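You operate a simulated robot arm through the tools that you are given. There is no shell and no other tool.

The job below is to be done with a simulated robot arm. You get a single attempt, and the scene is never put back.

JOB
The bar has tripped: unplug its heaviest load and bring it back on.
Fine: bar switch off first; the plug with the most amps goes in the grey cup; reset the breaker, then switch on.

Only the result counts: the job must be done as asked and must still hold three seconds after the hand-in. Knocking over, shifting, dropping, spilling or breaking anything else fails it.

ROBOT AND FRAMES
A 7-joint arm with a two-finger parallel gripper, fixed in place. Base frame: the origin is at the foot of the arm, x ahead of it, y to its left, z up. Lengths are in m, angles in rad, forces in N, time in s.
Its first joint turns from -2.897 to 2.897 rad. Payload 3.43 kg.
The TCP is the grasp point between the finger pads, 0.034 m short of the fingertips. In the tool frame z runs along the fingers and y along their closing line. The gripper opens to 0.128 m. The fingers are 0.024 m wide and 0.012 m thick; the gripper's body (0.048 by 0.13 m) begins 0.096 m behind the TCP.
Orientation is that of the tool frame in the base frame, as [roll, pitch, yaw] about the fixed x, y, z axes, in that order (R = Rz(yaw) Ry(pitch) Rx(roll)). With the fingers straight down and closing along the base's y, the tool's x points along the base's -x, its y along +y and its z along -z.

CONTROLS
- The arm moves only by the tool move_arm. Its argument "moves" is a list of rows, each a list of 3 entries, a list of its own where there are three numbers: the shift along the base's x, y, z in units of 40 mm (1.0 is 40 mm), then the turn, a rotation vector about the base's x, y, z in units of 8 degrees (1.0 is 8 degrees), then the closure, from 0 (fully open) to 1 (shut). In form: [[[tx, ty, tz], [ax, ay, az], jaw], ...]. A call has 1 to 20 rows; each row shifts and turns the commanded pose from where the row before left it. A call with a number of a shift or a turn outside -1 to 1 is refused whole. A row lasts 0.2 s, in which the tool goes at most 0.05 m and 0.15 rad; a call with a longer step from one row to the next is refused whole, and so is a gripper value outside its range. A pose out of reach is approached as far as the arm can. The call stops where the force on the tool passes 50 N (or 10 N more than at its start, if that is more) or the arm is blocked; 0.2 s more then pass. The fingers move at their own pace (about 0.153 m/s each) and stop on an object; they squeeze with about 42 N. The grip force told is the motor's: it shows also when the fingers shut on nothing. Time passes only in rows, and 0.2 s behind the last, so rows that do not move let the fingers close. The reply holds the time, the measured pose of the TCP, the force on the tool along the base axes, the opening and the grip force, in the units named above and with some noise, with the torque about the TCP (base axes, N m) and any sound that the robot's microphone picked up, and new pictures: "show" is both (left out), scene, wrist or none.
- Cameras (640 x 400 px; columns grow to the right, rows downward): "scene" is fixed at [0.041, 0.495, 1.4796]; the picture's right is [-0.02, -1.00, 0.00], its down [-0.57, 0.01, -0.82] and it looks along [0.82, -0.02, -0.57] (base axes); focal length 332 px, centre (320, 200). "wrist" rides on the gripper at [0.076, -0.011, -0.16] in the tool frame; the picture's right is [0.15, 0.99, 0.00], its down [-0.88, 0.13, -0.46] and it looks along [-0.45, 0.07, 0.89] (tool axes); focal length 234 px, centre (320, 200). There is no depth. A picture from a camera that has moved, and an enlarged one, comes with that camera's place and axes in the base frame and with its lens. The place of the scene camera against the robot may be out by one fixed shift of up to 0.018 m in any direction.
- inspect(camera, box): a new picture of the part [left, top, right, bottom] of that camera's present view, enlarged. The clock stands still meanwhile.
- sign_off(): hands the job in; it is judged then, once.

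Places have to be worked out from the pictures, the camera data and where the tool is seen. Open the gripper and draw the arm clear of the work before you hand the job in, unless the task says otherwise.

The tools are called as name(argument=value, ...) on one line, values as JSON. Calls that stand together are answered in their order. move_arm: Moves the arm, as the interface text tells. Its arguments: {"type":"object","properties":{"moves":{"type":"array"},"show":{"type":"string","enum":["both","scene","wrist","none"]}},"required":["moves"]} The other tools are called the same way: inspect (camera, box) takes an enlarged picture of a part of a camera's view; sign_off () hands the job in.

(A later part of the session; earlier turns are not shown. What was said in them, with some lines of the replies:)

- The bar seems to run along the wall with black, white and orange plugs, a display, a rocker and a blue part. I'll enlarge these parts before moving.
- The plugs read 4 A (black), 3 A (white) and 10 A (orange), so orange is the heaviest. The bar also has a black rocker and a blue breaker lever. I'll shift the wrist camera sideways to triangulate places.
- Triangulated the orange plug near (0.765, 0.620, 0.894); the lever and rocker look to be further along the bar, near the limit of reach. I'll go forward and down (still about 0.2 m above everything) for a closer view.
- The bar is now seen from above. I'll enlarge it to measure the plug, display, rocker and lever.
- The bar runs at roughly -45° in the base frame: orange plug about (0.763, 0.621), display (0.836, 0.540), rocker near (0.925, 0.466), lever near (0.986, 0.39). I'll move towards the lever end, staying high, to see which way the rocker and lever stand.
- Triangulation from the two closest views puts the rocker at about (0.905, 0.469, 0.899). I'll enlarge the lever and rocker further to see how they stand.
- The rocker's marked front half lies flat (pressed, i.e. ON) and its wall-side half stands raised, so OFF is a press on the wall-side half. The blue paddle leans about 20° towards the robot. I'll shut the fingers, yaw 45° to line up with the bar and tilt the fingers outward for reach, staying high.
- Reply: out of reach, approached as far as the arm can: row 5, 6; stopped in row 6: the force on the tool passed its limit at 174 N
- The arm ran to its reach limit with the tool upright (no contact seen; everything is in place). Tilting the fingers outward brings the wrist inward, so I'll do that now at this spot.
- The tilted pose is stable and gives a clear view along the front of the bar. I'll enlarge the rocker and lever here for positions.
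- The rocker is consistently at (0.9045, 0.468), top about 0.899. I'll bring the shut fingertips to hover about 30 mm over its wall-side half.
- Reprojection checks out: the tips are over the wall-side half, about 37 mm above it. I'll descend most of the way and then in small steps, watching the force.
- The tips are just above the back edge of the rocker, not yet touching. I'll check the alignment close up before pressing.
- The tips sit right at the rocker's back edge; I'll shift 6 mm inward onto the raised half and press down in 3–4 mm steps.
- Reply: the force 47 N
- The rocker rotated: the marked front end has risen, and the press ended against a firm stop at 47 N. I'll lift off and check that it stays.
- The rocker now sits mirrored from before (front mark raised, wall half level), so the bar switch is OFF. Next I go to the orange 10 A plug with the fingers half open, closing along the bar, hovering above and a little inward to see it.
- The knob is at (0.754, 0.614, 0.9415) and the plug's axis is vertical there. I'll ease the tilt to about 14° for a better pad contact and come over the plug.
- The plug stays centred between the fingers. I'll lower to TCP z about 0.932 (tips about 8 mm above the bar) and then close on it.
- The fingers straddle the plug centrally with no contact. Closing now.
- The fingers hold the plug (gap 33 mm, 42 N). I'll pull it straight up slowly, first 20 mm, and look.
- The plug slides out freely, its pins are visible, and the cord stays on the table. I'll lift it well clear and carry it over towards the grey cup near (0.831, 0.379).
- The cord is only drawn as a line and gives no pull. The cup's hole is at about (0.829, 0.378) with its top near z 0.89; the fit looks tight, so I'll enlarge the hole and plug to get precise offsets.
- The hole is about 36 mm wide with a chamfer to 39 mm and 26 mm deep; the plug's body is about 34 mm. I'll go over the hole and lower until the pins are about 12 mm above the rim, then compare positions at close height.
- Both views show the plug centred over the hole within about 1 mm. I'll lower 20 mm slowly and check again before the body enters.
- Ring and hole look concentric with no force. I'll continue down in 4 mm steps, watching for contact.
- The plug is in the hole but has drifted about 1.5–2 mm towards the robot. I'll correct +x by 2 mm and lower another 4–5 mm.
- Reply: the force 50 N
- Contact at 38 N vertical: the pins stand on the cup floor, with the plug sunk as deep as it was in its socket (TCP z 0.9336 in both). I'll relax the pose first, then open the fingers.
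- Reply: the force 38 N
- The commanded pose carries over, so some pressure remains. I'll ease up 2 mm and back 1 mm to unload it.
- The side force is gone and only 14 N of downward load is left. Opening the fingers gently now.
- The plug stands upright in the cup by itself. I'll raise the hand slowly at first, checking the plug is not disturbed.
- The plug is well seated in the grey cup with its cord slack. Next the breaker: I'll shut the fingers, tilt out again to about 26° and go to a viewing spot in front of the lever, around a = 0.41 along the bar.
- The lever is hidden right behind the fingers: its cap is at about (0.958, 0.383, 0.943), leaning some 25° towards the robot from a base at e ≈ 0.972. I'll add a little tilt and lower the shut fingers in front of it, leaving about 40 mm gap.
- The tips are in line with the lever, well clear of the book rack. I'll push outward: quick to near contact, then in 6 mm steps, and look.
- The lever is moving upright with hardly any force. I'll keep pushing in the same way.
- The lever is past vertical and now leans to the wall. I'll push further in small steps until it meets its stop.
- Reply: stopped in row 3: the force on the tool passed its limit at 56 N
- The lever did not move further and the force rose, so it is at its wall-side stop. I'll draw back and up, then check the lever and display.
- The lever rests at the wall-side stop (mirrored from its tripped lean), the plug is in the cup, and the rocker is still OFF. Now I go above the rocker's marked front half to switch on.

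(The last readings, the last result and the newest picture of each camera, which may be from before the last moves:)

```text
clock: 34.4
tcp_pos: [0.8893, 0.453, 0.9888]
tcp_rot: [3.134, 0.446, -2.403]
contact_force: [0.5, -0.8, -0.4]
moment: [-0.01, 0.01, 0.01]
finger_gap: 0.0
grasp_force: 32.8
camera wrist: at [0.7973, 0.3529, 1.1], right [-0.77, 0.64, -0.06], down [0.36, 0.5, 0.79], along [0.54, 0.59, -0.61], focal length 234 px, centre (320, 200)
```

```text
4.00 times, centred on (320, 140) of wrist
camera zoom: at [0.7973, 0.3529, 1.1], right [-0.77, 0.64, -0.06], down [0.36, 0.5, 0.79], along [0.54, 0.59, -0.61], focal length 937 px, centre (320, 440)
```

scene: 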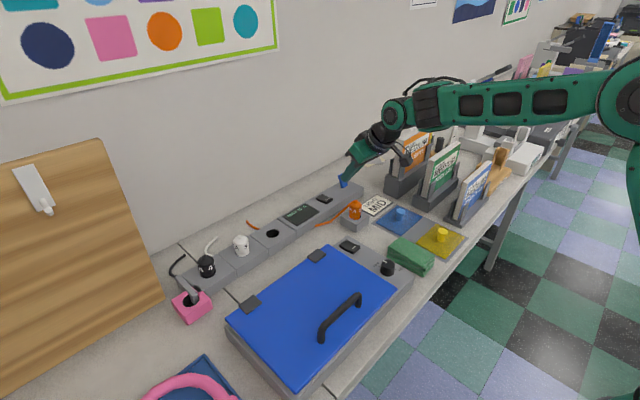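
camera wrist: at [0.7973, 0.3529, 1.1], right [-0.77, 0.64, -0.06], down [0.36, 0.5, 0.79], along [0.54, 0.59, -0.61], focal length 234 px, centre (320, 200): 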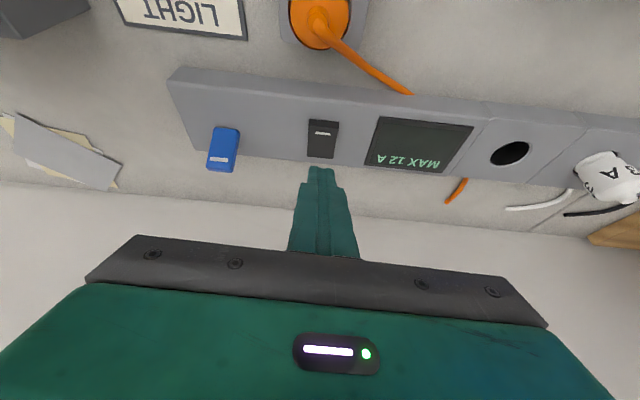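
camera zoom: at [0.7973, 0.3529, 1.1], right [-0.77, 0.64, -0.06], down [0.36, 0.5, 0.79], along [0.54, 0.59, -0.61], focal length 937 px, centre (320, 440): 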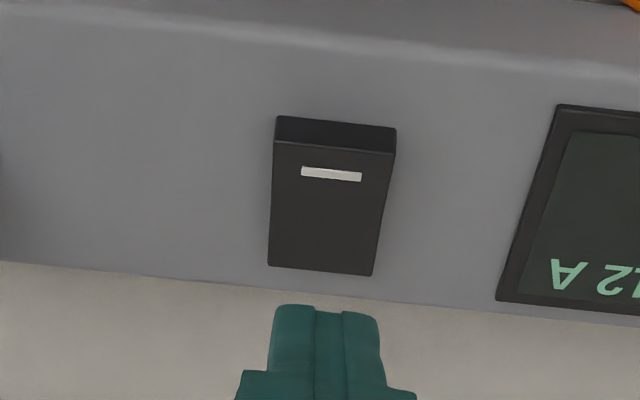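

The tips hang right over the marked front half. I'll lower and press in 4 mm steps.

move_arm(moves=[[[0, 0, -0.5], [0, 0, 0], 1], [[0, 0, -0.4], [0, 0, 0], 1], [[0, 0, -0.1], [0, 0, 0], 1], [[0, 0, -0.1], [0, 0, 0], 1], [[0, 0, -0.1], [0, 0, 0], 1], [[0, 0, 0], [0, 0, 0], 1]], show="wrist")

inspect(camera="scene", box=[300, 175, 348, 211])

```text
clock: 35.8
tcp_pos: [0.8884, 0.4526, 0.9404]
tcp_rot: [3.134, 0.447, -2.404]
contact_force: [-1.1, -0.9, 0.2]
moment: [0.02, -0.02, 0.03]
finger_gap: 0.0001
grasp_force: 33.2
camera wrist: at [0.7971, 0.3529, 1.0515], right [-0.77, 0.64, -0.06], down [0.36, 0.5, 0.79], along [0.54, 0.59, -0.61], focal length 234 px, centre (320, 200)
```

wrist: 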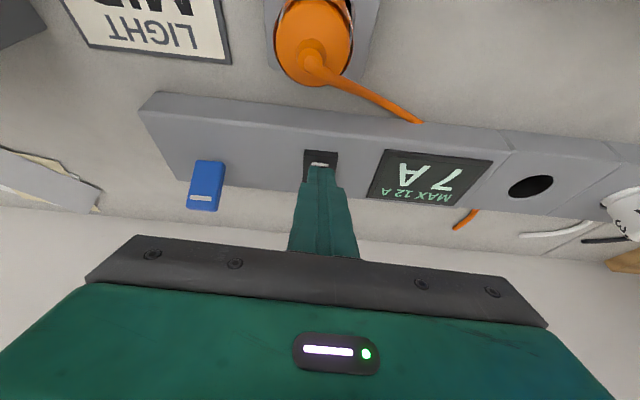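

```text
11.11 times, centred on (324, 193) of scene
camera zoom: at [0.041, 0.495, 1.4796], right [-0.02, -1.0, 0.0], down [-0.57, 0.01, -0.82], along [0.82, -0.02, -0.57], focal length 3692 px, centre (276, 278)
```

zoom: 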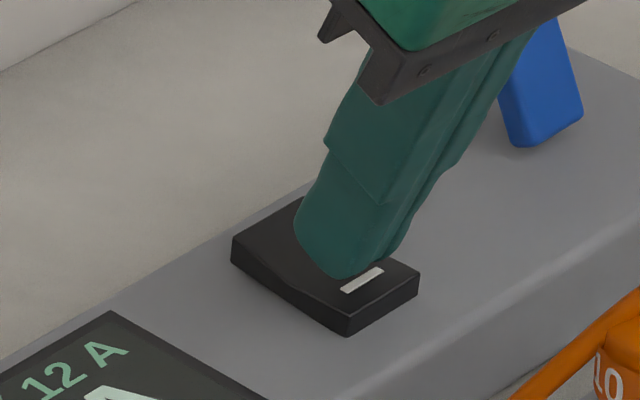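

The display lit up with "7 A" – the bar is back on with 3 A + 4 A. I'll lift off, draw back and check that all stays as it should.

move_arm(moves=[[[0, 0, 0.4], [0, 0, 0], 1], [[0, 0, 0.8], [0, 0, 0], 1], [[-0.2, -0.1, 0.9], [0, 0, 0], 1], [[-0.5, -0.2, 0.8], [0, 0, 0], 1], [[-0.7, -0.3, 0.6], [0, 0, 0], 0.7], [[-0.7, -0.3, 0.6], [0, 0, 0], 0.4], [[-0.7, -0.3, 0.4], [0, 0, 0], 0], [[0, 0, 0], [0, 0, 0], 0]], show="both")

inspect(camera="scene", box=[270, 165, 380, 245])

inspect(camera="scene", box=[308, 184, 340, 208])

```text
clock: 37.6
tcp_pos: [0.7769, 0.4062, 1.1211]
tcp_rot: [3.134, 0.446, -2.403]
contact_force: [-0.3, 0.7, -0.1]
moment: [-0.01, 0.01, 0.0]
finger_gap: 0.1279
grasp_force: 0.1
camera wrist: at [0.6852, 0.3051, 1.232], right [-0.77, 0.64, -0.06], down [0.36, 0.5, 0.79], along [0.54, 0.59, -0.61], focal length 234 px, centre (320, 200)
```

scene: 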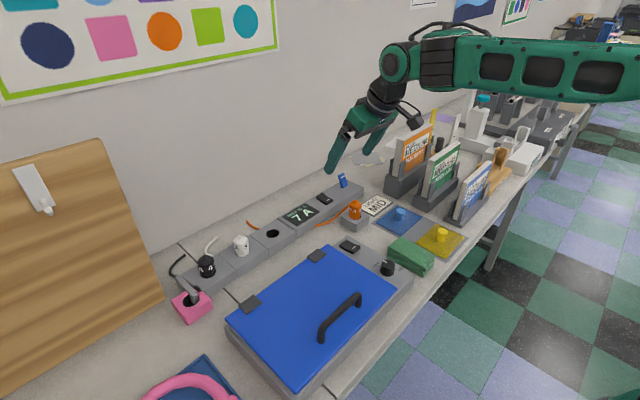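
wrist: 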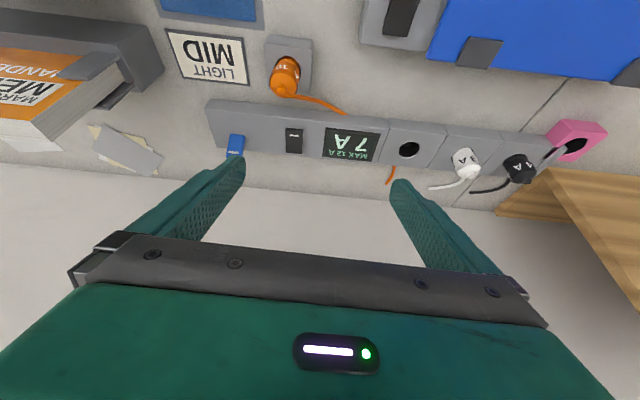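

```text
5.00 times, centred on (325, 205) of scene
camera zoom: at [0.041, 0.495, 1.4796], right [-0.02, -1.0, 0.0], down [-0.57, 0.01, -0.82], along [0.82, -0.02, -0.57], focal length 1661 px, centre (295, 175)
```

zoom: 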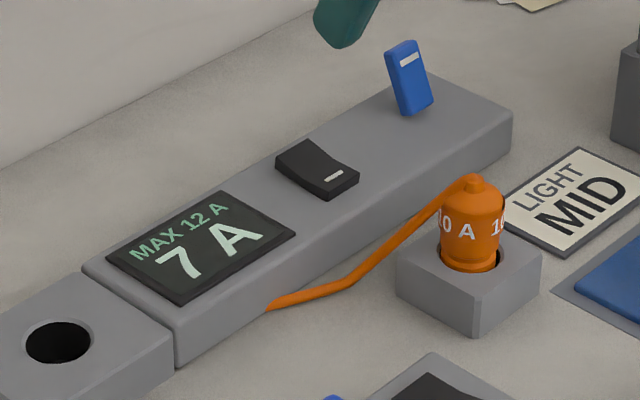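

```text
16.00 times, centred on (324, 196) of scene
camera zoom: at [0.041, 0.495, 1.4796], right [-0.02, -1.0, 0.0], down [-0.57, 0.01, -0.82], along [0.82, -0.02, -0.57], focal length 5316 px, centre (256, 264)
```

zoom: 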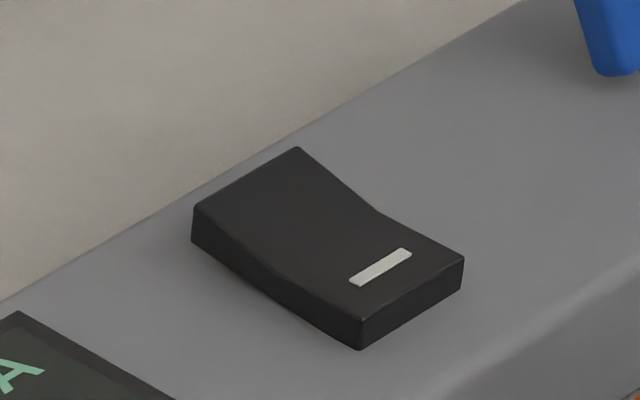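

Everything holds: display 7 A, rocker ON, lever at the wall side, orange plug upright in the grey cup, gripper open. I'll draw the arm further back before handing in.

move_arm(moves=[[[-0.8, -0.2, 0.4], [0, 0, 0], 0], [[-0.8, -0.2, 0.4], [0, 0, 0], 0], [[-0.8, 0, 0.4], [0, 0, 0], 0], [[0, 0, 0], [0, 0, 0], 0], [[0, 0, 0], [0, 0, 0], 0]], show="both")

inspect(camera="scene", box=[160, 160, 400, 310])

```text
clock: 38.8
tcp_pos: [0.6819, 0.3912, 1.169]
tcp_rot: [3.135, 0.447, -2.402]
contact_force: [0.0, 0.6, 0.1]
moment: [0.02, -0.03, 0.03]
finger_gap: 0.1279
grasp_force: 0.1
camera wrist: at [0.5886, 0.2888, 1.2796], right [-0.77, 0.64, -0.06], down [0.36, 0.5, 0.79], along [0.54, 0.59, -0.61], focal length 234 px, centre (320, 200)
```

scene: 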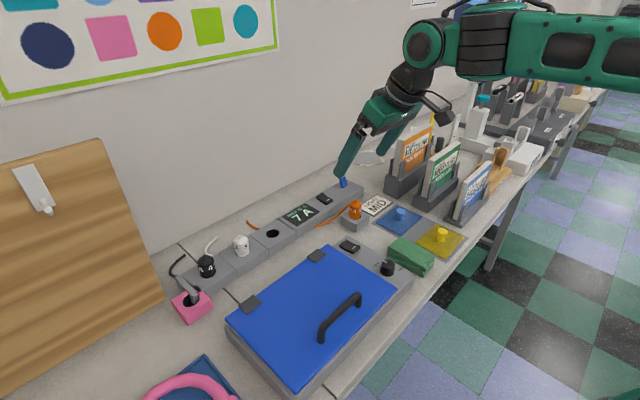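
wrist: 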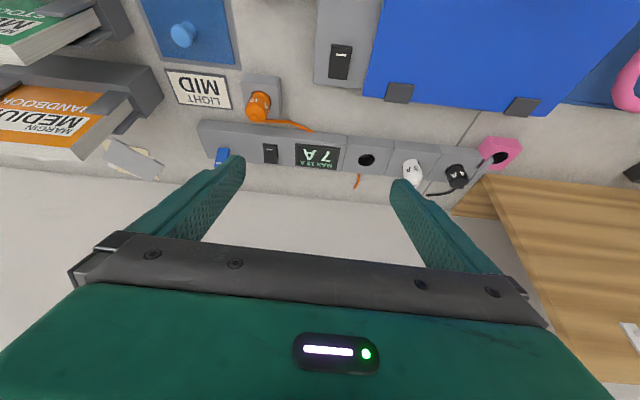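

```text
2.67 times, centred on (280, 235) of scene
camera zoom: at [0.041, 0.495, 1.4796], right [-0.02, -1.0, 0.0], down [-0.57, 0.01, -0.82], along [0.82, -0.02, -0.57], focal length 886 px, centre (427, 107)
```

zoom: 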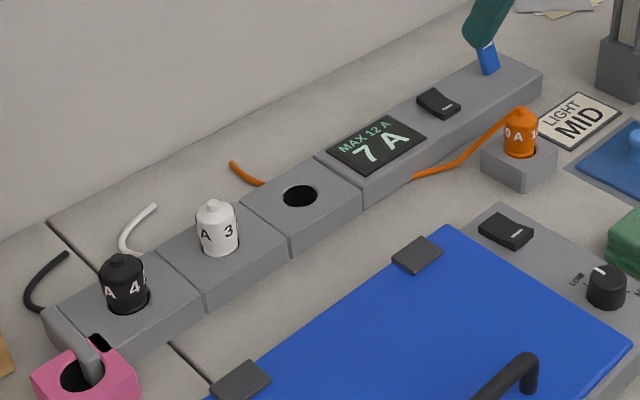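

The arm is clear with the gripper open. The bar reads 7 A, the 10 A plug is in the grey cup, and nothing else has moved, so I'm handing in.

sign_off()

```text
The job is handed in.
```

The bar is back on and its display reads 7 A, down from 17 A against the 12 A limit. I handed the job in with the arm clear and the gripper open.

- **Switch off:** I pressed the wall-side half of the bar's rocker first, and it stayed in the OFF position.
- **Heaviest load:** The orange plug (10 A) is out of its socket and standing upright in the grey cup. The white 3 A and black 4 A plugs are still in.
- **Breaker:** I pushed the blue lever from its tripped lean towards the robot over to its wall-side stop, and it stayed there. That push briefly reached 56 N against the stop, just over the force limit, and the lever looked undamaged afterwards.
- **Switch on:** I pressed the marked half of the rocker, and the display lit up with 7 A.

In the last pictures nothing else had moved. I don't have the judge's result, only confirmation that the hand-in was accepted.
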